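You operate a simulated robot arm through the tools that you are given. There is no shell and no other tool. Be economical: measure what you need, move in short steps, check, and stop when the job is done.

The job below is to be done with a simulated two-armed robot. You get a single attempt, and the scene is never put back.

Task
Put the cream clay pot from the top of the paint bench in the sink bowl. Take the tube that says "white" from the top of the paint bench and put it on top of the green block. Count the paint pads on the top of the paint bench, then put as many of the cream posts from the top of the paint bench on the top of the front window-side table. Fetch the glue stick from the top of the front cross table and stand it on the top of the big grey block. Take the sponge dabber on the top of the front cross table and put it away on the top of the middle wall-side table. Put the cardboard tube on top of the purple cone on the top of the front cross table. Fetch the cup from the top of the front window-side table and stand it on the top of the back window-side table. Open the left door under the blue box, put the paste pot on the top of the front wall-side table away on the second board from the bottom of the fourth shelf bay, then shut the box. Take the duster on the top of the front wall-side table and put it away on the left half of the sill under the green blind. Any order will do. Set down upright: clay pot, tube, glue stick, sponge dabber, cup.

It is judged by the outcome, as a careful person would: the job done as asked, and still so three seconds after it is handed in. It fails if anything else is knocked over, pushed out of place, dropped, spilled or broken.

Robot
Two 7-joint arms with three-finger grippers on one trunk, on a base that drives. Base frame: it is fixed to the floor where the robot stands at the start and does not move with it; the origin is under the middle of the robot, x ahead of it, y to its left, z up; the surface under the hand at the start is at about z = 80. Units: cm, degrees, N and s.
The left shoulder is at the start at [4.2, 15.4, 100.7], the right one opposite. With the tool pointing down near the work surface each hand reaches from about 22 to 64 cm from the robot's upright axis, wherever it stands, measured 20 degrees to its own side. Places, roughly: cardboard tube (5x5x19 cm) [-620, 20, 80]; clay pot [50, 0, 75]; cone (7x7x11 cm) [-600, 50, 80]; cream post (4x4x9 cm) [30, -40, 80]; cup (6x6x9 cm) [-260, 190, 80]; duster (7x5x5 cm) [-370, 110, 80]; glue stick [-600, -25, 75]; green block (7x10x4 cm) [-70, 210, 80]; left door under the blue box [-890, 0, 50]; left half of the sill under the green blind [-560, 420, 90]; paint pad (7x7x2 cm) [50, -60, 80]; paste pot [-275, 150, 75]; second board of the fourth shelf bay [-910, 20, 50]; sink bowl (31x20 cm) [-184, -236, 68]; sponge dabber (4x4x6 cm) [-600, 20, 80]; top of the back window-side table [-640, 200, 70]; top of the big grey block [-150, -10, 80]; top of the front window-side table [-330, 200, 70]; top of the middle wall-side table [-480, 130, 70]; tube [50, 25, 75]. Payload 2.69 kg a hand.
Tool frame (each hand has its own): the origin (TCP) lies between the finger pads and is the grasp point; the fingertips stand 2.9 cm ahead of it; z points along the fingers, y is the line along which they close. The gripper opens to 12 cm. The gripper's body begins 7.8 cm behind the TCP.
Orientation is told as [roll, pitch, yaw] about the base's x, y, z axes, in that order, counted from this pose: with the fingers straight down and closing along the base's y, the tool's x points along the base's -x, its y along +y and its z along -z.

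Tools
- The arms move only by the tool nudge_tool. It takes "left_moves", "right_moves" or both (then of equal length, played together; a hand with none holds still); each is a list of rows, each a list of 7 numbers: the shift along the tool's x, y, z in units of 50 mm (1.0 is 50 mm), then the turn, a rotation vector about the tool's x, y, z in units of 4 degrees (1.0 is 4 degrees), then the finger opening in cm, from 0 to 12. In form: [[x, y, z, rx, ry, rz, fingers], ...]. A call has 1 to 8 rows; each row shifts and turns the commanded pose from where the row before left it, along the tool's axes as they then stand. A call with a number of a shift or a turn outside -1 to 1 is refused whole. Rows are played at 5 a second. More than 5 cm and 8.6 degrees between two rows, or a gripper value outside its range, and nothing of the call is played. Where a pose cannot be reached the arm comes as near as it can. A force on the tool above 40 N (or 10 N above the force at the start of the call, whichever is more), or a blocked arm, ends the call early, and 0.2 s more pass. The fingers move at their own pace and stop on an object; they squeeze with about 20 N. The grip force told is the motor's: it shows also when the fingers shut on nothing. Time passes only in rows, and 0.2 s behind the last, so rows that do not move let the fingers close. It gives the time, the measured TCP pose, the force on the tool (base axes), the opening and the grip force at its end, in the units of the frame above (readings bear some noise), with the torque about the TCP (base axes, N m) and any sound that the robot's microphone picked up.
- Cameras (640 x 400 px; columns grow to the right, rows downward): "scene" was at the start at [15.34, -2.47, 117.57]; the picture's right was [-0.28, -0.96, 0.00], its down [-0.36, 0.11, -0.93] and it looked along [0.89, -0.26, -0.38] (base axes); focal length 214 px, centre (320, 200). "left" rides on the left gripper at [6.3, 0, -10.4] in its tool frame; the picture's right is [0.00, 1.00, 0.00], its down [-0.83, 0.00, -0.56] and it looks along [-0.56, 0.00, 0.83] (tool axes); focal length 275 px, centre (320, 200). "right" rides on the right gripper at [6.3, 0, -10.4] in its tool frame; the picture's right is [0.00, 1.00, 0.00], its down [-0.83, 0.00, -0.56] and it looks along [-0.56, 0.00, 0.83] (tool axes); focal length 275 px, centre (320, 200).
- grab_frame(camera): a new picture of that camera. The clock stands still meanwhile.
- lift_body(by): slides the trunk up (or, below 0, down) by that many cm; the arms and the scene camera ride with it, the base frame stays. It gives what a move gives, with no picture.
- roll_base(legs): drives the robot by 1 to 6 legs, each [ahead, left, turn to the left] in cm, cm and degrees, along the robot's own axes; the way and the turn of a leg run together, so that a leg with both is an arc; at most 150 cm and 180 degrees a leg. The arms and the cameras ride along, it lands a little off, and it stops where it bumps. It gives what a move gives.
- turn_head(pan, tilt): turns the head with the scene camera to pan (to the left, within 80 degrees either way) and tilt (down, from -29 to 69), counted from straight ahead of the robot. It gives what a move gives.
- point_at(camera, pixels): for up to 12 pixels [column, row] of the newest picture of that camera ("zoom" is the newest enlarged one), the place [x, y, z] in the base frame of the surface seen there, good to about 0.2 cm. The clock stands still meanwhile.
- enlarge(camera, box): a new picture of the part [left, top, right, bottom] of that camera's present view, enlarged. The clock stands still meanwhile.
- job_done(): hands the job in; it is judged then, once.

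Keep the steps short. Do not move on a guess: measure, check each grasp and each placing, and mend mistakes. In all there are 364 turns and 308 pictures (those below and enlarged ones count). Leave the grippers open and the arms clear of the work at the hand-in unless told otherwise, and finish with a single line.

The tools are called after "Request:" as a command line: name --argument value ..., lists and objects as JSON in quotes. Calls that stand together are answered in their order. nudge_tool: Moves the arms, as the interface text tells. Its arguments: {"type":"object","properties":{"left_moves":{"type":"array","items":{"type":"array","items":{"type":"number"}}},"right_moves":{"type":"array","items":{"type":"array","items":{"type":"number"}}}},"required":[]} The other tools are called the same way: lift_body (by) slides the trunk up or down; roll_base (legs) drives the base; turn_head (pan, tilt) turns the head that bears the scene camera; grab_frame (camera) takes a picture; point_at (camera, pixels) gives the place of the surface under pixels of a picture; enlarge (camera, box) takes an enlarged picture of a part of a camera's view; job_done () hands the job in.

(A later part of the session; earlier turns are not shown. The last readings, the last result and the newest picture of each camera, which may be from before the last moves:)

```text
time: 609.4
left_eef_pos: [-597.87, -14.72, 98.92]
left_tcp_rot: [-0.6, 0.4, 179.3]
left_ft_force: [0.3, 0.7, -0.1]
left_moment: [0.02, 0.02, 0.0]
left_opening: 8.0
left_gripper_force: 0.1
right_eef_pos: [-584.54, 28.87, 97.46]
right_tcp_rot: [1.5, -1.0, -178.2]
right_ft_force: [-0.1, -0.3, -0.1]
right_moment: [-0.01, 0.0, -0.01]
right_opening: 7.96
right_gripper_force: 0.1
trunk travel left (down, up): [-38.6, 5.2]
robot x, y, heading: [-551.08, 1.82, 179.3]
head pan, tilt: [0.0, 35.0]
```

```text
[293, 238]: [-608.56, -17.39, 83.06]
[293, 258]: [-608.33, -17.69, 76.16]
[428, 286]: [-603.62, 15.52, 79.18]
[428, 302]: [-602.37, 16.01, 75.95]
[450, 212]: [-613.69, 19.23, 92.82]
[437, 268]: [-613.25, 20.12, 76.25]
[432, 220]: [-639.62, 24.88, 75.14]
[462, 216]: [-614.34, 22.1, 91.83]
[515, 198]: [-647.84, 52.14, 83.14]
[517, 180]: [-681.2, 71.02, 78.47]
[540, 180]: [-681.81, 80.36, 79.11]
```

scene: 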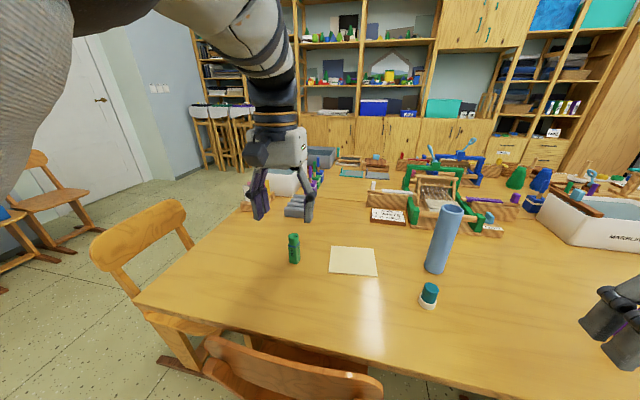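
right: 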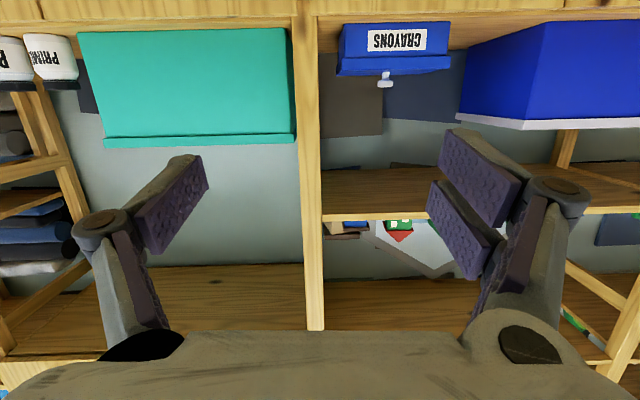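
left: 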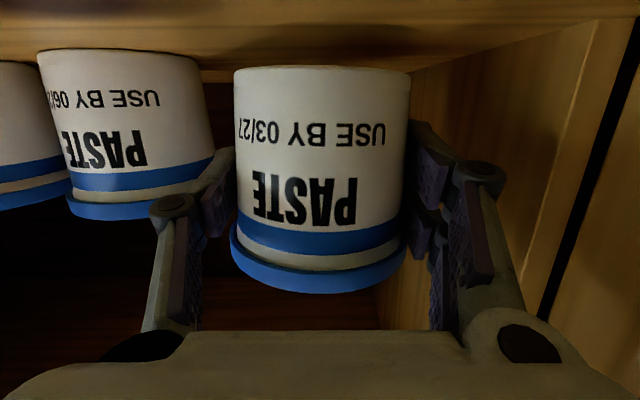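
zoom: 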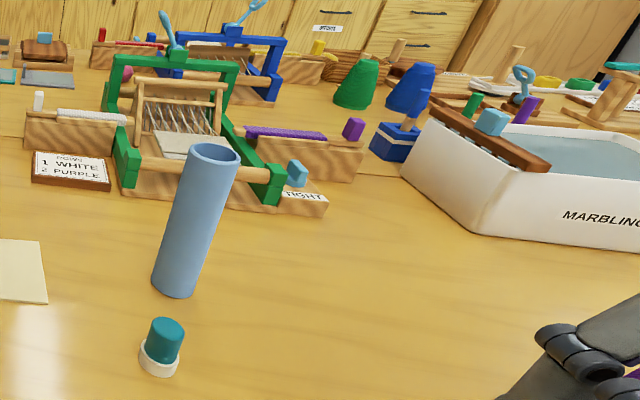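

Request:
turn_head --pan -35 --tilt 38

Request:
grab_frame --camera "scene"

```text
time: 610.4
left_eef_pos: [-597.99, -14.62, 99.0]
left_tcp_rot: [-0.4, 0.4, 179.4]
left_ft_force: [0.4, 0.2, 0.3]
left_moment: [-0.02, -0.04, 0.02]
left_opening: 8.03
left_gripper_force: 0.0
right_eef_pos: [-584.47, 28.8, 97.62]
right_tcp_rot: [1.6, -1.0, -178.1]
right_ft_force: [-0.7, -0.1, 0.9]
right_moment: [0.0, 0.04, 0.01]
right_opening: 8.01
right_gripper_force: 0.1
trunk travel left (down, up): [-38.6, 5.2]
robot x, y, heading: [-551.32, 1.76, 179.5]
head pan, tilt: [-35.0, 38.0]
```

```text
108 pictures are left
```

scene: 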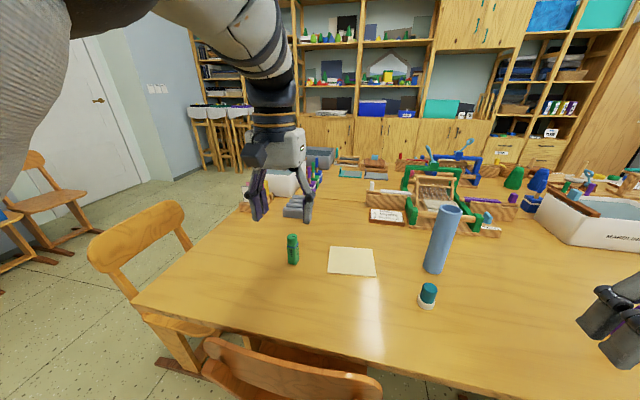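

The head is blocked by the right arm; turn the base 30° right instead to look for the cone.

Request:
roll_base --legs '[[0, 0, -32]]'

Request:
turn_head --pan 0 --tilt 38

Request:
grab_frame --camera "scene"

```text
time: 612.3
left_eef_pos: [-599.43, 12.13, 98.86]
left_tcp_rot: [-0.4, 0.2, 147.7]
left_ft_force: [0.1, -0.1, 0.0]
left_moment: [0.01, 0.02, 0.0]
left_opening: 8.0
left_gripper_force: 0.0
right_eef_pos: [-565.18, 42.13, 97.58]
right_tcp_rot: [1.6, -1.0, 150.1]
right_ft_force: [0.3, 0.1, -0.1]
right_moment: [-0.01, 0.0, 0.05]
right_opening: 7.98
right_gripper_force: 0.0
trunk travel left (down, up): [-38.6, 5.2]
robot x, y, heading: [-551.45, 1.83, 148.2]
head pan, tilt: [-35.0, 38.0]
```

```text
time: 613.3
left_eef_pos: [-599.55, 12.18, 98.7]
left_tcp_rot: [-0.4, 0.5, 147.7]
left_ft_force: [-0.1, 0.4, 0.1]
left_moment: [-0.02, 0.02, 0.02]
left_opening: 8.01
left_gripper_force: 0.0
right_eef_pos: [-565.34, 42.14, 97.52]
right_tcp_rot: [1.6, -1.1, 150.2]
right_ft_force: [0.1, 0.4, -0.3]
right_moment: [0.0, 0.02, 0.03]
right_opening: 8.01
right_gripper_force: 0.0
trunk travel left (down, up): [-38.6, 5.2]
robot x, y, heading: [-551.45, 1.78, 148.0]
head pan, tilt: [0.0, 38.0]
```

```text
107 pictures are left
```

scene: 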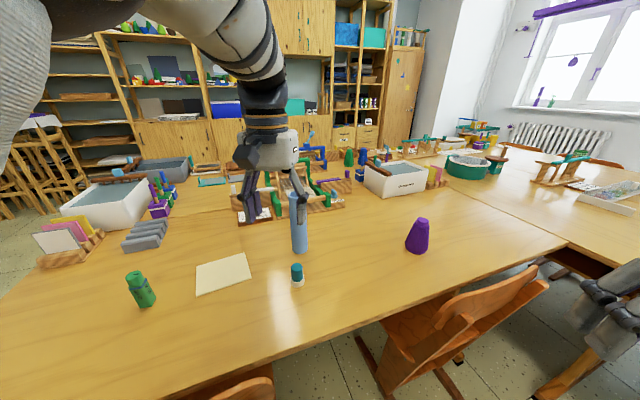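

Request:
point_at --camera "scene" --pixels '[[420, 219], [424, 221], [418, 235], [405, 248], [428, 250], [417, 253], [300, 198], [300, 240], [299, 195], [297, 268]]'

Request:
enlarge --camera "scene" --box '[270, 170, 450, 300]'

```text
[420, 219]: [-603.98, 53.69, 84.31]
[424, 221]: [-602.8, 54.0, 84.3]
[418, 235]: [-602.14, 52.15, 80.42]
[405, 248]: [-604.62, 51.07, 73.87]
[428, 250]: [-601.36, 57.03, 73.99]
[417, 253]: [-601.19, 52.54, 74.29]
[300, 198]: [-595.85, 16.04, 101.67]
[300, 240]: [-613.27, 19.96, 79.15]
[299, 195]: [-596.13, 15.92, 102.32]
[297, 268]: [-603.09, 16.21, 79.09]
```

```text
3.08 times, centred on (360, 235) of scene
```

zoom: 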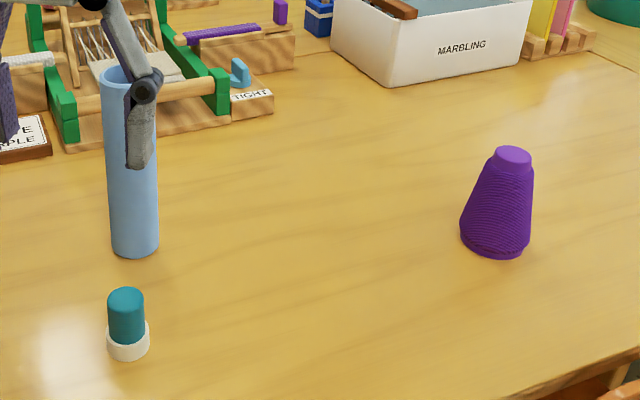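

Purple cone at ≈(−604,53.8), top ~84.5. Return to heading 180 and shift right to bring the left hand near the tube.

Request:
roll_base --legs '[[0, 0, 32], [0, -30, 0], [5, 0, 0]]'

Request:
grab_frame --camera "left"

Request:
grab_frame --camera "scene"

```text
time: 618.3
left_eef_pos: [-602.73, 15.12, 98.72]
left_tcp_rot: [-0.4, 0.6, 179.5]
left_ft_force: [-0.2, -0.3, 0.5]
left_moment: [0.0, -0.03, 0.02]
left_opening: 8.02
left_gripper_force: 0.1
right_eef_pos: [-589.55, 58.66, 97.47]
right_tcp_rot: [1.6, -1.0, -177.9]
right_ft_force: [0.3, -0.8, 0.1]
right_moment: [0.0, -0.06, -0.02]
right_opening: 8.01
right_gripper_force: 0.0
trunk travel left (down, up): [-38.6, 5.2]
robot x, y, heading: [-556.39, 31.31, 179.7]
head pan, tilt: [0.0, 38.0]
```

```text
105 pictures are left
```

left: 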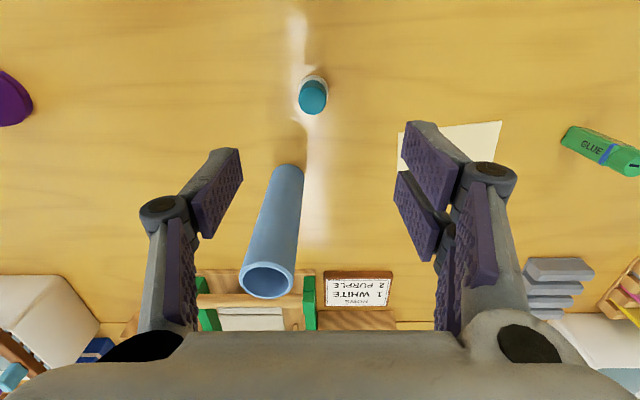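

```text
104 pictures are left
```

scene: 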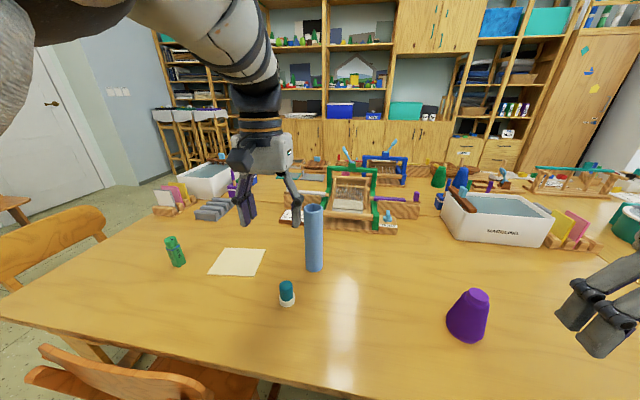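

Request:
point_at --camera "left" --pixels '[[240, 281], [294, 281], [267, 298], [268, 264], [313, 92], [313, 105], [300, 95], [326, 97]]'

```text
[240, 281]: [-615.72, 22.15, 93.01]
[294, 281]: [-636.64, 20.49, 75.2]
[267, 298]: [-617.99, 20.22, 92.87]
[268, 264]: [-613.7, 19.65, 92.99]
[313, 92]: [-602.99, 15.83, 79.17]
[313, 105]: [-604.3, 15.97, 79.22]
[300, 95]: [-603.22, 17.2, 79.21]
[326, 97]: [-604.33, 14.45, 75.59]
```

Tube centre (−615.8,19.9), top 93. Descend in front of it, then slide the open fingers forward around it.

Request:
nudge_tool --left_moves '[[0, -0.96, 0, 0, 0, 0, 8.5], [0, 0, 0.8, 0, 0, 0, 8.5], [0, 0, 0.8, 0, 0, 0, 8.5], [0, 0, 0.7, 0, 0, 0, 8.5], [-0.8, 0, 0, 0, 0, 0, 8.5], [-0.8, 0, 0, 0, 0, 0, 8.5], [-0.8, 0, 0, 0, 0, 0, 8.5], [0, 0, 0, 0, 0, 0, 8.5]]'

Request:
grab_frame --camera "left"

```text
time: 620.1
left_eef_pos: [-614.65, 19.98, 87.04]
left_tcp_rot: [-0.3, 0.6, 179.6]
left_ft_force: [0.5, 0.2, -0.1]
left_moment: [-0.01, 0.04, 0.01]
left_opening: 8.52
left_gripper_force: 0.1
left hand out of reach, approached as far as the arm can: row 1
right_eef_pos: [-589.44, 58.68, 97.64]
right_tcp_rot: [1.7, -1.1, -177.8]
right_ft_force: [0.2, 0.3, -0.2]
right_moment: [-0.01, 0.02, 0.02]
right_opening: 7.97
right_gripper_force: 0.1
trunk travel left (down, up): [-38.6, 5.2]
robot x, y, heading: [-556.36, 31.67, 179.9]
head pan, tilt: [0.0, 38.0]
```

```text
103 pictures are left
```

left: 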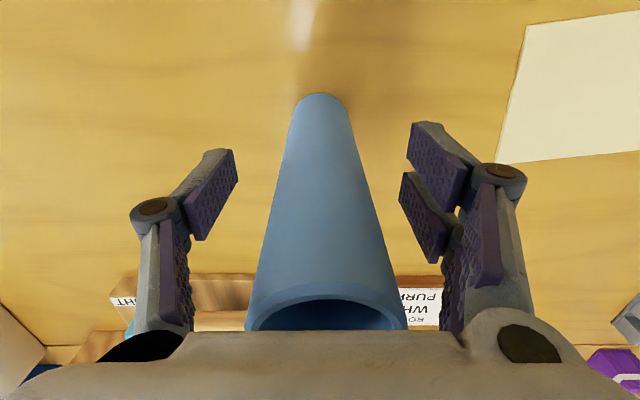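

Request:
nudge_tool --left_moves '[[-0.2, 0, 0, 0, 0, 0, 8.5], [0, 0, 0, 0, 0, 0, 3], [0, 0, 0, 0, 0, 0, 3], [0, 0, -0.3, 0, 0, 0, 3], [0.5, 0, -0.6, 0, 0, 0, 3], [0.7, 0, -0.6, 0, 0, 0, 3], [0.6, 0, -0.6, 0, 0, 0, 3], [0.4, 0, -0.6, 0, 0, 0, 3]]'

Request:
grab_frame --camera "scene"

```text
time: 621.9
left_eef_pos: [-603.88, 19.77, 100.64]
left_tcp_rot: [-0.3, 0.5, 179.5]
left_ft_force: [0.0, -0.6, -0.5]
left_moment: [0.01, -0.03, 0.02]
left_opening: 4.71
left_gripper_force: 19.8
left hand out of reach, approached as far as the arm can: row 1
right_eef_pos: [-589.34, 58.56, 97.5]
right_tcp_rot: [1.6, -1.2, -177.8]
right_ft_force: [-0.3, -0.7, 0.0]
right_moment: [-0.01, 0.0, 0.01]
right_opening: 8.01
right_gripper_force: 0.2
trunk travel left (down, up): [-38.6, 5.2]
robot x, y, heading: [-556.44, 31.38, 180.2]
head pan, tilt: [0.0, 38.0]
```

```text
102 pictures are left
```

scene: 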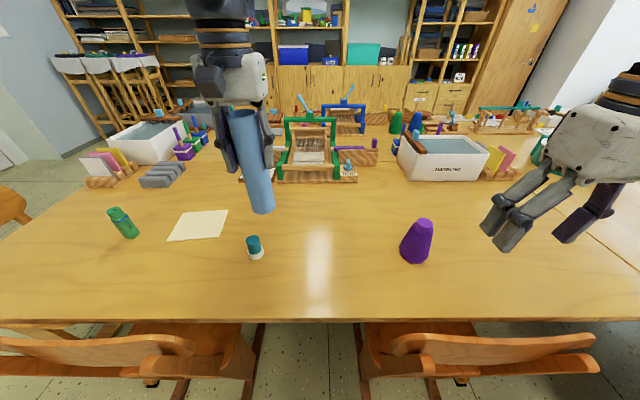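

Request:
roll_base --legs '[[0, -34, 0]]'

Request:
grab_frame --camera "left"

Request:
enlarge --camera "scene" --box '[200, 100, 380, 300]'

```text
time: 625.1
left_eef_pos: [-603.91, 53.54, 100.5]
left_tcp_rot: [-0.4, 0.5, 179.5]
left_ft_force: [0.3, -0.2, -0.2]
left_moment: [-0.02, 0.0, 0.0]
left_opening: 4.74
left_gripper_force: 20.3
right_eef_pos: [-589.38, 92.49, 97.49]
right_tcp_rot: [1.6, -1.1, -177.9]
right_ft_force: [0.2, -0.3, 0.1]
right_moment: [-0.04, -0.03, -0.01]
right_opening: 8.0
right_gripper_force: 0.0
trunk travel left (down, up): [-38.6, 5.2]
robot x, y, heading: [-556.09, 65.4, 180.0]
head pan, tilt: [0.0, 38.0]
```

```text
101 pictures are left
```

left: 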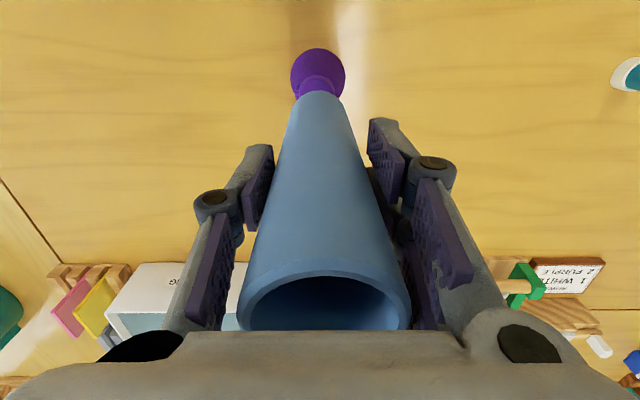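

```text
2.00 times, centred on (290, 200) of scene
```

zoom: 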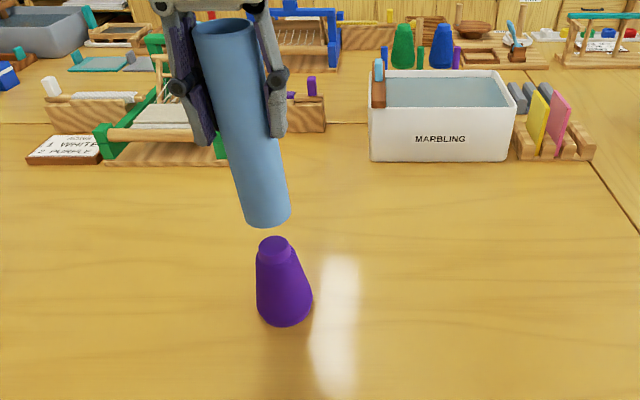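

Request:
point_at --camera "zoom" --pixels '[[273, 242], [262, 244], [284, 241], [267, 220], [246, 215], [287, 208], [230, 30], [285, 318], [258, 300], [310, 296]]'

Request:
point_at --camera "left" --pixels '[[319, 100], [319, 150], [319, 240], [319, 80], [305, 75], [335, 80]]'

```text
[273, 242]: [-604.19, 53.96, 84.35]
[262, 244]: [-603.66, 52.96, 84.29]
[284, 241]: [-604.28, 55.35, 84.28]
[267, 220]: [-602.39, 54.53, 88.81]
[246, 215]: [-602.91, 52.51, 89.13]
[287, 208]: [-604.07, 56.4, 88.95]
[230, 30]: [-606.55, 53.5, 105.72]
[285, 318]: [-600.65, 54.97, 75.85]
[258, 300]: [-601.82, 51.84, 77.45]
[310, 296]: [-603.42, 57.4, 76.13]
```

```text
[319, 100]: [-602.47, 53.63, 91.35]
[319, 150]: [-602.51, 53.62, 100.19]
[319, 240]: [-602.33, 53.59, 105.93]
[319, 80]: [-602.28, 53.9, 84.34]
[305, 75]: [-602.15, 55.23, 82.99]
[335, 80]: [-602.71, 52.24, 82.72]
```

Shift 0.85 back and 0.5 right, then lower over the cone, watching force.

Request:
nudge_tool --left_moves '[[0.17, -0.1, 0, 0, 0, 0, 3], [0, 0, 0.4, 0, 0, 0, 3], [0, 0, 0.3, 0, 0, 0, 3], [0, 0, 0.15, 0, 0, 0, 3], [0, 0, 0, 0, 0, 0, 3]]'

Request:
enlarge --camera "scene" --box '[200, 120, 380, 290]'

```text
time: 626.3
left_eef_pos: [-602.91, 54.23, 96.45]
left_tcp_rot: [-0.5, 0.2, 179.6]
left_ft_force: [-1.9, 2.3, 17.3]
left_moment: [0.03, 0.12, -0.01]
left_opening: 4.74
left_gripper_force: 20.2
right_eef_pos: [-589.27, 92.4, 97.74]
right_tcp_rot: [1.7, -1.1, -177.9]
right_ft_force: [-0.5, -0.6, -0.9]
right_moment: [0.0, 0.0, -0.01]
right_opening: 8.03
right_gripper_force: 0.1
trunk travel left (down, up): [-38.6, 5.2]
robot x, y, heading: [-555.81, 65.31, 179.7]
head pan, tilt: [0.0, 38.0]
```

```text
2.35 times, centred on (290, 205) of scene
```

zoom: 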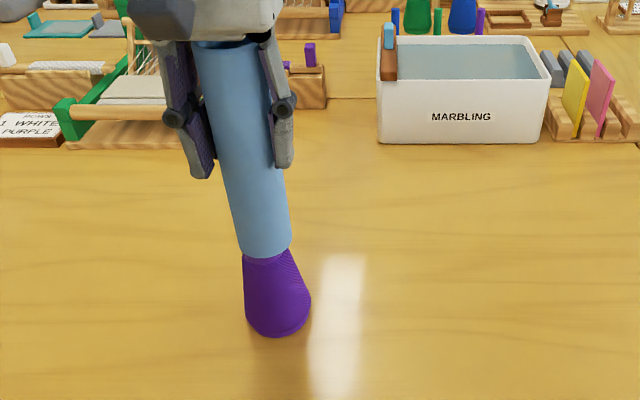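

The nub is inside the tube and it is seated. Check verticality, then release.

Request:
grab_frame --camera "left"

Request:
point_at --camera "left" --pixels '[[319, 100], [319, 115], [319, 150], [319, 240], [319, 85]]'

```text
98 pictures are left
```

left: 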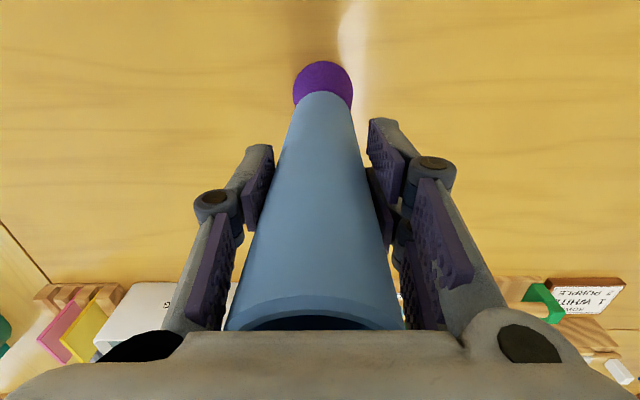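

```text
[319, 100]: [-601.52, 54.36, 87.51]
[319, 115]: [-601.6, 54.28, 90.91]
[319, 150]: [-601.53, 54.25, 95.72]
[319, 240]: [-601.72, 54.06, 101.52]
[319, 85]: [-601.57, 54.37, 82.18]
```

Request:
nudge_tool --left_moves '[[0, 0, -0.02, 0, 0, 0, 4.9], [0, 0, 0, 0, 0, 0, 5.4], [0, 0, 0, 0, 0, 0, 7], [0, 0, 0, 0, 0, 0, 9], [0.4, 0, 0, 0, 0, 0, 9], [0.7, 0, 0, 0, 0, 0, 9], [0.8, 0, 0, 0, 0, 0, 9]]'

Request:
grab_frame --camera "scene"

```text
time: 627.9
left_eef_pos: [-593.33, 54.15, 96.7]
left_tcp_rot: [-0.4, 0.4, 179.6]
left_ft_force: [-0.5, -0.4, 0.7]
left_moment: [0.01, 0.04, -0.01]
left_opening: 8.99
left_gripper_force: 0.1
right_eef_pos: [-589.27, 92.47, 97.49]
right_tcp_rot: [1.5, -1.1, -177.9]
right_ft_force: [0.0, 0.0, -0.7]
right_moment: [-0.02, 0.04, 0.02]
right_opening: 7.99
right_gripper_force: 0.0
trunk travel left (down, up): [-38.6, 5.2]
robot x, y, heading: [-556.26, 65.63, 179.7]
head pan, tilt: [0.0, 38.0]
```

```text
97 pictures are left
```

scene: 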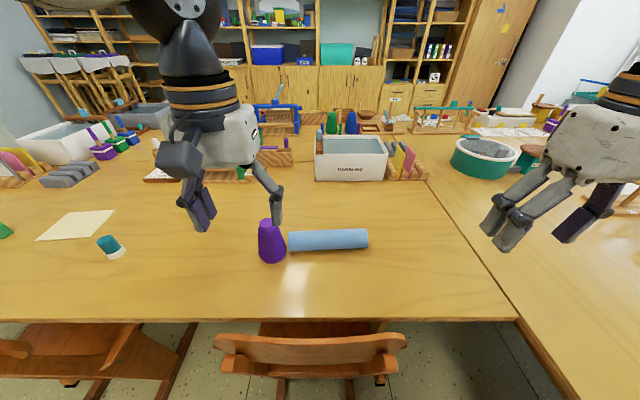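

The tube toppled. Inspect tube end and cone top closely.

Request:
enlarge --camera "scene" --box '[230, 200, 390, 290]'

Request:
point_at --camera "scene" --pixels '[[295, 241], [330, 240], [365, 238], [330, 250], [330, 231], [270, 222], [266, 221], [274, 221], [270, 250]]'

```text
4.00 times, centred on (310, 245) of scene
```

zoom: 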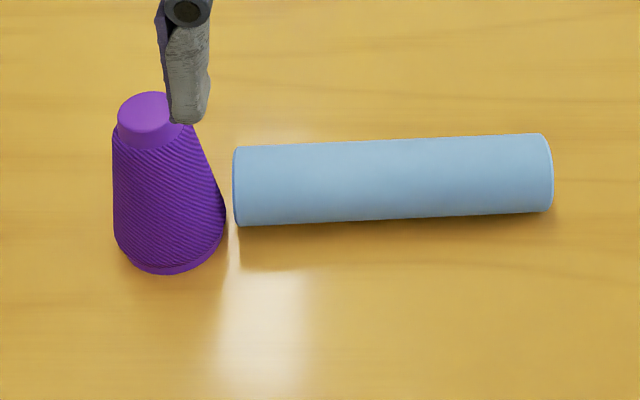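

```text
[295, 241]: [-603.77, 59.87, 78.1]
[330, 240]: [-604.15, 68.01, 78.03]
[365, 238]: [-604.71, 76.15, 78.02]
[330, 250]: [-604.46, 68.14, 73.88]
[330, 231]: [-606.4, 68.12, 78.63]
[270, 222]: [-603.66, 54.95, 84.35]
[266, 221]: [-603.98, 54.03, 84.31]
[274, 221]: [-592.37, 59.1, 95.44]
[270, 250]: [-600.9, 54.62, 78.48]
```

Request:
grab_frame --camera "left"

Request:
enlarge --camera "left" --box '[220, 100, 420, 260]'

```text
95 pictures are left
```

left: 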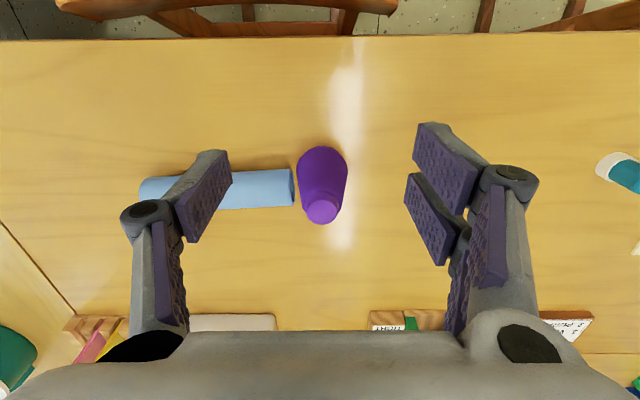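

```text
2.50 times, centred on (320, 180) of left
```

zoom: 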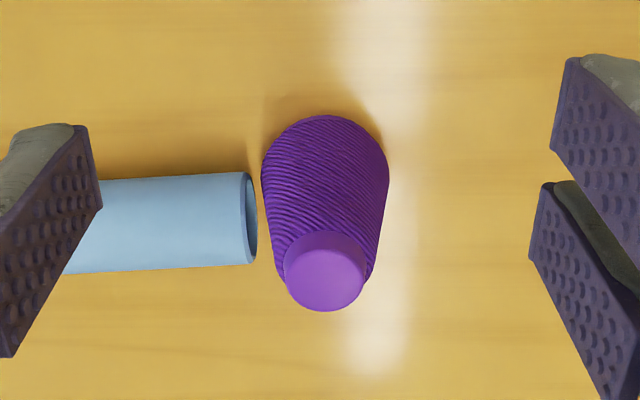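

Request:
point_at --camera "zoom" --pixels '[[325, 275], [288, 275], [362, 275], [325, 306], [325, 252], [325, 262], [250, 180], [250, 260], [325, 118], [265, 170], [387, 175]]'

```text
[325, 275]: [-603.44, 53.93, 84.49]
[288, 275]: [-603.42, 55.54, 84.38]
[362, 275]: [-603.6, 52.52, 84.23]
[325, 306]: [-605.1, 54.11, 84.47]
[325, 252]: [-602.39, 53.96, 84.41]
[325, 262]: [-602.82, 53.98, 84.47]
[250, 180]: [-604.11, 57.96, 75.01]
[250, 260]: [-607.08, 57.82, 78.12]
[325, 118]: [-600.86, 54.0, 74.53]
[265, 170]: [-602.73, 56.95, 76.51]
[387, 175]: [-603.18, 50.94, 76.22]
```

Nub centre is (−603.7,54.0), r≈1.6; the tube (inner r≈2.05) had caught its rim. Regrasp: yaw the left hand −90° so the lying tube is along the tool x, then it can be turned upright.

Request:
nudge_tool --left_moves '[[0.3, 0, -0.3, 0, 0, -1, 8], [0.3, 0, -0.3, 0, 0, -1, 8], [0, 0, 0, 0, 0, -1, 8], [0, 0, 0, 0, 0, -1, 8], [0, 0, 0, 0, 0, -1, 8], [0, 0, 0, 0, 0, -1, 8], [0, 0, 0, 0, 0, -1, 8], [0, 0, 0, 0, 0, -1, 8]]'

Request:
nudge_tool --left_moves '[[0, 0, 0, 0, 0, -1, 8], [0, 0, 0, 0, 0, -1, 8], [0, 0, 0, 0, 0, -1, 8], [0, 0, 0, 0, 0, -1, 8], [0, 0, 0, 0, 0, -1, 8], [0, 0, 0, 0, 0, -1, 8], [0, 0, 0, 0, 0, -1, 8], [0, 0, 0, 0, 0, -1, 8]]'

Request:
nudge_tool --left_moves '[[0, 0, 0, 0, 0, -1, 8], [0, 0, 0, 0, 0, -1, 8], [0, 0, 0, 0, 0, -1, 8], [0, 0, 0, 0, 0, -1, 8], [0, 0, 0, 0, 0, -1, 8], [0, 0, 0, 0, 0, -1, 8], [0, 0, 0, 0, 0, -0.4, 8]]'

Request:
roll_base --legs '[[0, -15, 0]]'

Request:
grab_frame --camera "left"

```text
time: 629.7
left_eef_pos: [-590.53, 54.2, 99.57]
left_tcp_rot: [0.0, 0.6, -148.4]
left_ft_force: [-0.7, 0.8, 0.6]
left_moment: [-0.01, 0.01, 0.0]
left_opening: 8.02
left_gripper_force: 0.1
right_eef_pos: [-589.38, 92.45, 97.55]
right_tcp_rot: [1.6, -1.1, -177.9]
right_ft_force: [-0.9, -0.2, 0.4]
right_moment: [0.01, -0.04, -0.03]
right_opening: 8.02
right_gripper_force: 0.0
trunk travel left (down, up): [-38.6, 5.2]
robot x, y, heading: [-556.15, 65.52, 179.7]
head pan, tilt: [0.0, 38.0]
```

```text
time: 631.5
left_eef_pos: [-590.41, 54.2, 99.42]
left_tcp_rot: [0.3, 0.5, -116.4]
left_ft_force: [0.5, -0.4, 0.5]
left_moment: [-0.01, 0.02, 0.0]
left_opening: 7.99
left_gripper_force: 0.0
right_eef_pos: [-589.24, 92.52, 97.6]
right_tcp_rot: [1.6, -1.1, -177.9]
right_ft_force: [0.4, 0.6, 0.7]
right_moment: [-0.02, 0.01, 0.01]
right_opening: 7.97
right_gripper_force: 0.1
trunk travel left (down, up): [-38.6, 5.2]
robot x, y, heading: [-556.31, 64.95, 179.8]
head pan, tilt: [0.0, 38.0]
```

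```text
time: 633.1
left_eef_pos: [-590.57, 54.24, 99.61]
left_tcp_rot: [0.5, 0.3, -90.7]
left_ft_force: [0.3, -0.5, 0.9]
left_moment: [0.0, -0.05, 0.01]
left_opening: 7.96
left_gripper_force: 0.1
right_eef_pos: [-589.26, 92.42, 97.53]
right_tcp_rot: [1.6, -1.1, -177.8]
right_ft_force: [0.0, -0.5, -0.5]
right_moment: [-0.01, 0.0, 0.0]
right_opening: 8.0
right_gripper_force: 0.0
trunk travel left (down, up): [-38.6, 5.2]
robot x, y, heading: [-556.13, 65.35, 179.7]
head pan, tilt: [0.0, 38.0]
```

```text
time: 634.9
left_eef_pos: [-590.35, 68.96, 99.62]
left_tcp_rot: [0.5, 0.4, -90.8]
left_ft_force: [0.5, 0.1, 0.0]
left_moment: [-0.04, 0.01, 0.01]
left_opening: 8.04
left_gripper_force: 0.1
right_eef_pos: [-589.37, 107.25, 97.53]
right_tcp_rot: [1.7, -1.1, -177.9]
right_ft_force: [0.0, -0.3, 0.5]
right_moment: [0.04, -0.01, 0.0]
right_opening: 8.01
right_gripper_force: 0.0
trunk travel left (down, up): [-38.6, 5.2]
robot x, y, heading: [-555.97, 79.88, 179.9]
head pan, tilt: [0.0, 38.0]
```

```text
93 pictures are left
```

left: 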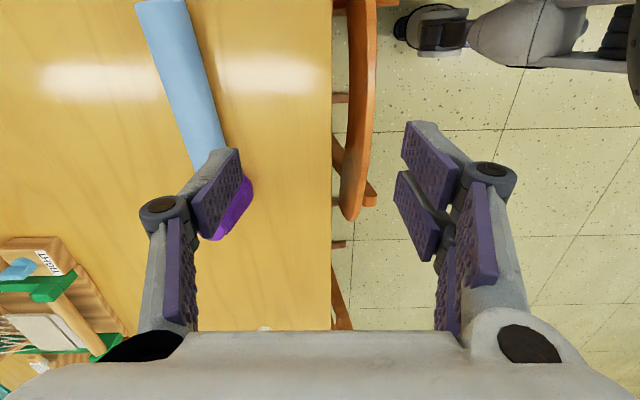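

Request:
nudge_tool --left_moves '[[0, -0.65, 0.5, 0, 0, -0.5, 8], [0, -0.65, 0.5, 0, 0, -0.5, 8], [0, -0.65, 0.5, 0, 0, 0, 8], [0, -0.65, 0.5, 0, 0, 0, 8], [0, -0.62, 0.4, 0, 0, 0, 8], [0, 0, 0, 0, 0, 0, 8]]'

Request:
grab_frame --camera "left"

```text
time: 636.3
left_eef_pos: [-606.49, 68.52, 87.44]
left_tcp_rot: [0.5, 0.4, -86.9]
left_ft_force: [0.0, 0.5, 0.0]
left_moment: [0.01, 0.01, 0.01]
left_opening: 8.0
left_gripper_force: 0.1
right_eef_pos: [-589.4, 107.3, 97.51]
right_tcp_rot: [1.5, -1.1, -177.9]
right_ft_force: [-0.1, -0.4, -0.4]
right_moment: [0.0, 0.01, -0.04]
right_opening: 7.98
right_gripper_force: 0.2
trunk travel left (down, up): [-38.6, 5.2]
robot x, y, heading: [-555.79, 80.08, 179.8]
head pan, tilt: [0.0, 38.0]
```

```text
92 pictures are left
```

left: 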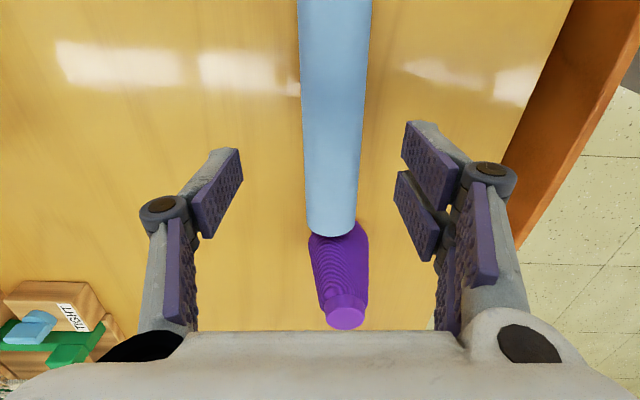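

Request:
nudge_tool --left_moves '[[0, 0.17, 0.6, 0, 0, 0, 8], [0, 0, 0.7, 0, 0, 0, 8], [0, 0, 0.7, 0, 0, 0, 8], [0, 0, 0, 0, 0, 0, 8]]'

Request:
grab_frame --camera "left"

```text
time: 637.3
left_eef_pos: [-605.44, 68.8, 77.39]
left_tcp_rot: [0.4, 0.4, -86.8]
left_ft_force: [0.1, 0.9, 0.3]
left_moment: [-0.01, 0.0, 0.03]
left_opening: 8.0
left_gripper_force: 0.1
right_eef_pos: [-589.29, 107.28, 97.5]
right_tcp_rot: [1.4, -1.1, -177.9]
right_ft_force: [-0.6, -0.2, -0.1]
right_moment: [-0.01, -0.02, -0.03]
right_opening: 8.03
right_gripper_force: 0.0
trunk travel left (down, up): [-38.6, 5.2]
robot x, y, heading: [-556.2, 79.92, 180.0]
head pan, tilt: [0.0, 38.0]
```

```text
91 pictures are left
```

left: 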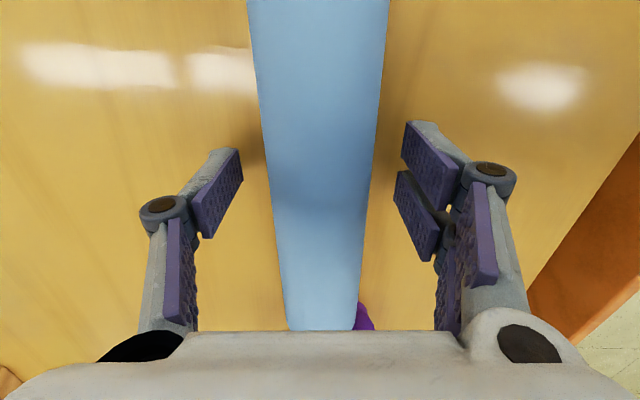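

Centred. Grip and lift, then turn upright (ry +90).

Request:
nudge_tool --left_moves '[[0, 0, 0, 0, 0, 0, 3], [0, 0, 0, 0, 0, 0, 3], [0, 0, -0.6, 0, 0, 0, 3], [0, 0, -0.8, 0, 0, 0, 3], [0, 0, -0.8, 0, 0, 0, 3], [0, 0.3, -0.8, 0, 0, 0, 3], [0, 0.5, -0.4, 0, 0, 0, 3]]'

Request:
nudge_tool --left_moves '[[0, 0, 0, 0, 1, 0, 3], [0, 0, 0, 0, 1, 0, 3], [0, 0, 0, 0, 1, 0, 3], [0, 0, 0, 0, 1, 0, 3], [0, 0, 0, 0, 1, 0, 3], [0, 0, 0, 0, 1, 0, 3], [0, 0, 0, 0, 1, 0, 3], [0, 0, 0, 0, 1, 0, 3]]'

Request:
nudge_tool --left_moves '[[0, 0, 0, 0, 1, 0, 3], [0, 0, 0, 0, 1, 0, 3], [0, 0, 0, 0, 1, 0, 3], [0, 0, 0, 0, 1, 0, 3], [0, 0, 0, 0, 1, 0, 3], [0, 0, 0, 0, 1, 0, 3], [0, 0, 0, 0, 1, 0, 3], [0, 0, 0, 0, 1, 0, 3]]'

Request:
grab_frame --camera "scene"

```text
time: 638.9
left_eef_pos: [-601.57, 68.59, 94.54]
left_tcp_rot: [0.5, 0.3, -86.8]
left_ft_force: [-0.4, -0.5, -0.5]
left_moment: [0.08, -0.03, 0.02]
left_opening: 4.4
left_gripper_force: 19.9
right_eef_pos: [-589.33, 107.06, 97.58]
right_tcp_rot: [1.6, -1.1, -177.8]
right_ft_force: [-0.6, -0.9, 1.1]
right_moment: [0.06, 0.01, 0.01]
right_opening: 8.0
right_gripper_force: 0.1
trunk travel left (down, up): [-38.6, 5.2]
robot x, y, heading: [-556.21, 80.09, 179.9]
head pan, tilt: [0.0, 38.0]
```

```text
time: 640.7
left_eef_pos: [-601.66, 68.92, 94.58]
left_tcp_rot: [0.6, 32.4, -86.5]
left_ft_force: [-0.5, -0.5, -0.5]
left_moment: [-0.02, -0.02, -0.03]
left_opening: 4.36
left_gripper_force: 19.9
right_eef_pos: [-589.26, 107.28, 97.54]
right_tcp_rot: [1.5, -1.1, -177.8]
right_ft_force: [0.5, -0.5, 0.1]
right_moment: [0.02, 0.03, -0.04]
right_opening: 8.01
right_gripper_force: 0.1
trunk travel left (down, up): [-38.6, 5.2]
robot x, y, heading: [-556.16, 80.28, 180.0]
head pan, tilt: [0.0, 38.0]
```

```text
time: 642.5
left_eef_pos: [-601.59, 68.77, 94.42]
left_tcp_rot: [1.2, 64.4, -85.8]
left_ft_force: [-0.6, -0.3, 1.1]
left_moment: [-0.02, -0.02, 0.03]
left_opening: 4.37
left_gripper_force: 19.8
right_eef_pos: [-589.42, 107.23, 97.54]
right_tcp_rot: [1.4, -1.2, -177.9]
right_ft_force: [0.1, 0.0, -0.1]
right_moment: [0.02, -0.03, -0.01]
right_opening: 7.99
right_gripper_force: 0.0
trunk travel left (down, up): [-38.6, 5.2]
robot x, y, heading: [-556.01, 80.28, 180.0]
head pan, tilt: [0.0, 38.0]
```

```text
90 pictures are left
```

scene: 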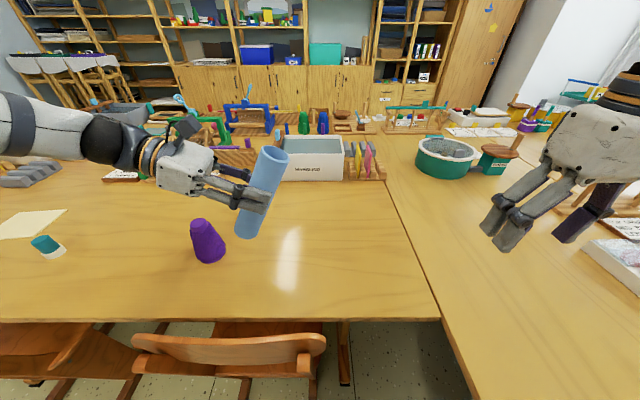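

Request:
nudge_tool --left_moves '[[0, 0, 0, 0, 1, 0, 3], [0, 0, 0, 0, 1, 0, 3], [0, 0, 0, 0, 1, 0, 3], [0, 0, 0, 0, 1, 0, 3], [0, 0, 0, 0, 1, 0, 3], [0, 0, 0, 0, 1, 0, 3], [0, 0, 0, 0, 0.3, 0, 3], [0, 0, 0, 0, 0, 0, 3]]'

Request:
enlarge --camera "scene" --box '[160, 120, 340, 280]'

Request:
point_at --camera "zoom" --pixels '[[390, 60], [320, 300]]'

```text
time: 644.3
left_eef_pos: [-601.57, 68.81, 94.49]
left_tcp_rot: [53.7, 89.3, -33.1]
left_ft_force: [-0.4, -0.5, -0.8]
left_moment: [0.02, -0.01, -0.01]
left_opening: 4.36
left_gripper_force: 20.3
right_eef_pos: [-589.21, 107.29, 97.59]
right_tcp_rot: [1.5, -1.0, -178.0]
right_ft_force: [0.8, -0.6, -0.3]
right_moment: [0.04, 0.01, -0.01]
right_opening: 7.99
right_gripper_force: 0.2
trunk travel left (down, up): [-38.6, 5.2]
robot x, y, heading: [-556.21, 80.45, 180.1]
head pan, tilt: [0.0, 38.0]
```

```text
2.50 times, centred on (250, 200) of scene
```

zoom: 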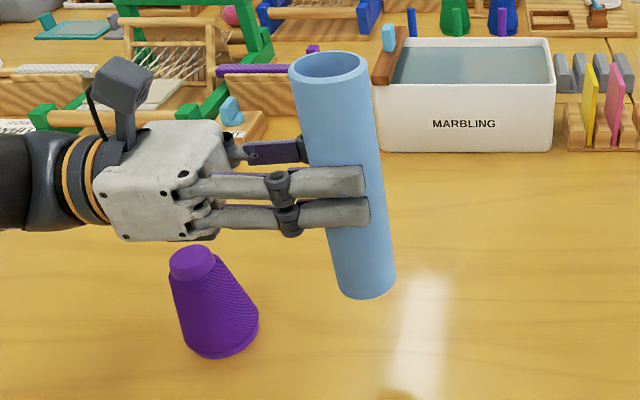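

```text
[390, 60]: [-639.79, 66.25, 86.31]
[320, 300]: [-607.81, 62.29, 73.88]
```

Request:
point_at --camera "zoom" --pixels '[[298, 80], [369, 78], [335, 90], [335, 120], [367, 292], [345, 285], [391, 280], [360, 250], [322, 53], [340, 282]]'

```text
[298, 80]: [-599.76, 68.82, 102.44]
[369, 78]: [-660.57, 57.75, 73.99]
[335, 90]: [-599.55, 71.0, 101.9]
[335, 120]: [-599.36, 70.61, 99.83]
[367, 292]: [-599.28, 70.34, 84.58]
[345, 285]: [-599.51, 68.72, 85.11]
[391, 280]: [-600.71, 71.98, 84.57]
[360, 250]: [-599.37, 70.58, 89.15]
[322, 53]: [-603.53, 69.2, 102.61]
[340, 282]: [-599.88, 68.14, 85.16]
```

Request:
nudge_tool --left_moves '[[0.5, 0, 0, 0, 0.5, 0, 3], [0, -0.4, 0, 0, 0, 0, 3], [0, 0, 0, 0, 0, 0, 3]]'

Request:
roll_base --legs '[[0, 16.3, 0]]'

Request:
enlarge --camera "scene" --box '[180, 120, 340, 280]'

```text
time: 645.1
left_eef_pos: [-603.74, 68.41, 96.87]
left_tcp_rot: [160.8, 88.4, 73.9]
left_ft_force: [0.2, -0.5, -0.4]
left_moment: [-0.03, 0.0, 0.02]
left_opening: 4.37
left_gripper_force: 20.2
right_eef_pos: [-589.32, 107.33, 97.65]
right_tcp_rot: [1.6, -1.1, -177.8]
right_ft_force: [-0.6, -1.1, 0.2]
right_moment: [0.03, -0.01, 0.01]
right_opening: 8.02
right_gripper_force: 0.0
trunk travel left (down, up): [-38.6, 5.2]
robot x, y, heading: [-555.88, 79.95, 180.0]
head pan, tilt: [0.0, 38.0]
```

```text
time: 647.0
left_eef_pos: [-603.71, 52.35, 96.86]
left_tcp_rot: [160.9, 88.3, 74.2]
left_ft_force: [0.8, 0.4, -0.3]
left_moment: [0.0, 0.02, -0.03]
left_opening: 4.36
left_gripper_force: 20.0
right_eef_pos: [-589.37, 91.01, 97.47]
right_tcp_rot: [1.5, -1.1, -177.8]
right_ft_force: [-0.2, 0.1, -0.6]
right_moment: [0.02, -0.01, 0.01]
right_opening: 8.0
right_gripper_force: 0.2
trunk travel left (down, up): [-38.6, 5.2]
robot x, y, heading: [-556.17, 64.01, 179.7]
head pan, tilt: [0.0, 38.0]
```

```text
2.50 times, centred on (260, 200) of scene
```

zoom: 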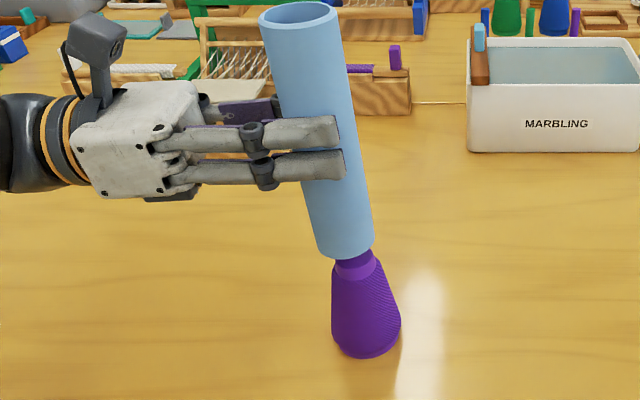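

Request:
enlarge --camera "scene" --box '[240, 190, 300, 240]'

Request:
point_at --camera "zoom" --pixels '[[245, 120], [415, 110], [330, 130], [330, 60], [245, 60], [405, 60], [330, 200], [300, 195], [400, 180]]'

```text
8.00 times, centred on (270, 215) of scene
```

zoom: 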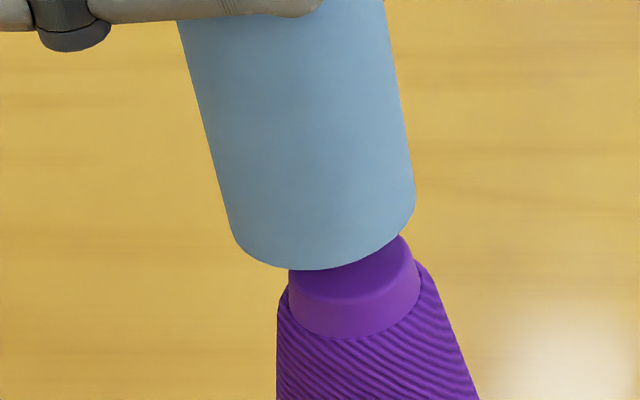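

```text
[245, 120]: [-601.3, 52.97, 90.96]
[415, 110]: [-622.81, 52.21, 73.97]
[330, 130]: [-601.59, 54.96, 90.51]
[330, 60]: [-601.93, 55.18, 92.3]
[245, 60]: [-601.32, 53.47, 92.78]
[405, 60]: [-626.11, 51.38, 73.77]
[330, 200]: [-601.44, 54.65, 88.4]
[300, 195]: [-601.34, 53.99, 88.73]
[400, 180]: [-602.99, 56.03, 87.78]
```

Request:
point_at --camera "zoom" --pixels '[[295, 310], [350, 318], [410, 295], [320, 285], [400, 260], [240, 225], [325, 262], [408, 215], [270, 230]]'

```text
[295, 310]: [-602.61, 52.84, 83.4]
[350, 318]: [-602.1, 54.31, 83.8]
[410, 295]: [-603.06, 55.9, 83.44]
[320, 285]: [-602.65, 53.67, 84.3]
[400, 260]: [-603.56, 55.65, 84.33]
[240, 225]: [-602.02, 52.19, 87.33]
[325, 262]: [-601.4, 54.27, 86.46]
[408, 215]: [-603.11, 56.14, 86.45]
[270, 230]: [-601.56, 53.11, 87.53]
```

Fit: tube foot centre (−603.75,53.9) vs nub (−603.9,54.2). Correct by (−0.15,+0.3) and lower gently.

Request:
nudge_tool --left_moves '[[0, -0.03, 0.06, 0, 0, 0, 3], [-0.2, 0, 0, 0, 0, 0, 3], [-0.14, 0, 0, 0, 0, 0, 3], [0, 0, 0, 0, 0, 0, 3]]'

Request:
nudge_tool --left_moves '[[-0.06, 0, 0, 0, 0, 0, 3], [-0.05, 0, 0, 0, 0, 0, 3], [0, 0, 0, 0, 0, 0, 3]]'

Request:
enlarge --camera "scene" --box '[240, 190, 300, 240]'

```text
time: 648.0
left_eef_pos: [-603.93, 52.72, 95.18]
left_tcp_rot: [160.9, 88.5, 74.1]
left_ft_force: [-0.5, 0.3, 0.0]
left_moment: [-0.05, 0.03, 0.0]
left_opening: 4.39
left_gripper_force: 20.3
right_eef_pos: [-589.41, 91.19, 97.44]
right_tcp_rot: [1.7, -1.1, -177.8]
right_ft_force: [-0.6, 0.2, 0.1]
right_moment: [0.01, -0.05, 0.0]
right_opening: 8.01
right_gripper_force: 0.0
trunk travel left (down, up): [-38.6, 5.2]
robot x, y, heading: [-555.99, 64.08, 179.7]
head pan, tilt: [0.0, 38.0]
```

```text
time: 648.8
left_eef_pos: [-603.82, 52.78, 94.68]
left_tcp_rot: [160.8, 88.3, 74.1]
left_ft_force: [0.4, 0.1, 0.5]
left_moment: [0.0, 0.01, -0.01]
left_opening: 4.36
left_gripper_force: 19.7
right_eef_pos: [-589.29, 91.03, 97.59]
right_tcp_rot: [1.6, -1.1, -177.9]
right_ft_force: [0.1, 0.6, -0.4]
right_moment: [-0.01, -0.02, 0.0]
right_opening: 8.02
right_gripper_force: 0.1
trunk travel left (down, up): [-38.6, 5.2]
robot x, y, heading: [-556.23, 63.84, 180.0]
head pan, tilt: [0.0, 38.0]
```

```text
8.00 times, centred on (270, 215) of scene
```

zoom: 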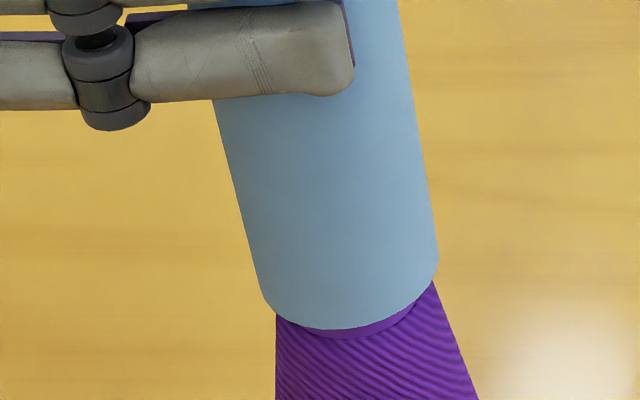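

No force and the nub is going inside. Continue lowering.

Request:
nudge_tool --left_moves '[[-0.06, 0, 0, 0, 0, 0, 3], [-0.06, 0, 0, 0, 0, 0, 3], [0, 0, 0, 0, 0, 0, 3]]'

Request:
nudge_tool --left_moves '[[-0.06, 0, 0, 0, 0, 0, 3], [-0.04, 0, 0, 0, 0, 0, 3], [0, 0, 0, 0, 0, 0, 3]]'

Request:
enlarge --camera "scene" --box '[230, 160, 310, 260]'

```text
time: 649.5
left_eef_pos: [-603.8, 52.83, 94.17]
left_tcp_rot: [161.2, 88.3, 74.4]
left_ft_force: [1.8, 0.3, 0.3]
left_moment: [-0.02, -0.1, 0.01]
left_opening: 4.37
left_gripper_force: 20.2
right_eef_pos: [-589.37, 91.16, 97.66]
right_tcp_rot: [1.5, -1.0, -177.8]
right_ft_force: [1.0, -0.4, 0.3]
right_moment: [0.01, -0.01, 0.03]
right_opening: 8.0
right_gripper_force: 0.0
trunk travel left (down, up): [-38.6, 5.2]
robot x, y, heading: [-556.15, 63.51, 179.9]
head pan, tilt: [0.0, 38.0]
```

```text
time: 650.4
left_eef_pos: [-603.87, 52.74, 93.69]
left_tcp_rot: [163.0, 88.3, 76.2]
left_ft_force: [2.0, -1.8, 5.4]
left_moment: [-0.07, -0.25, -0.03]
left_opening: 4.39
left_gripper_force: 19.8
right_eef_pos: [-589.37, 90.97, 97.54]
right_tcp_rot: [1.6, -1.1, -177.8]
right_ft_force: [-0.2, -0.2, -0.3]
right_moment: [-0.03, -0.03, -0.02]
right_opening: 8.03
right_gripper_force: 0.1
trunk travel left (down, up): [-38.6, 5.2]
robot x, y, heading: [-556.15, 63.85, 179.6]
head pan, tilt: [0.0, 38.0]
```

```text
4.00 times, centred on (270, 210) of scene
```

zoom: 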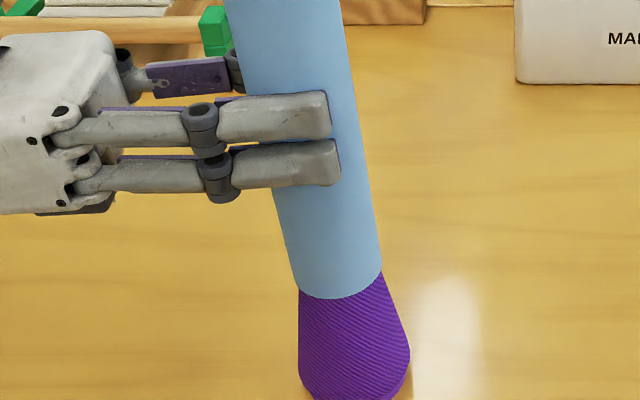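

Seated (expected height, 5 N). Release and withdraw along the fingers.

Request:
nudge_tool --left_moves '[[0, 0, 0, 0, 0, 0, 4.7], [0, 0, 0, 0, 0, 0, 5.5], [0, 0, 0, 0, 0, 0, 8], [0, 0, -0.2, 0, 0, 0, 8.5], [0, 0, -0.4, 0, 0, 0, 8.5], [0, 0, -0.6, 0, 0, 0, 8.5]]'

Request:
grab_frame --camera "scene"

```text
time: 651.8
left_eef_pos: [-603.5, 46.62, 93.34]
left_tcp_rot: [161.8, 88.4, 74.9]
left_ft_force: [0.4, -0.9, 0.3]
left_moment: [-0.01, 0.01, 0.0]
left_opening: 8.48
left_gripper_force: 0.1
right_eef_pos: [-589.38, 91.05, 97.54]
right_tcp_rot: [1.5, -1.1, -177.8]
right_ft_force: [-0.4, 0.2, -0.6]
right_moment: [0.01, -0.02, 0.03]
right_opening: 8.02
right_gripper_force: 0.1
trunk travel left (down, up): [-38.6, 5.2]
robot x, y, heading: [-556.21, 63.88, 179.7]
head pan, tilt: [0.0, 38.0]
```

```text
84 pictures are left
```

scene: 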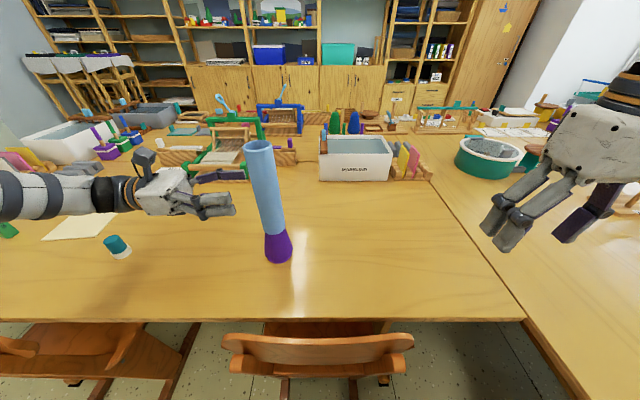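

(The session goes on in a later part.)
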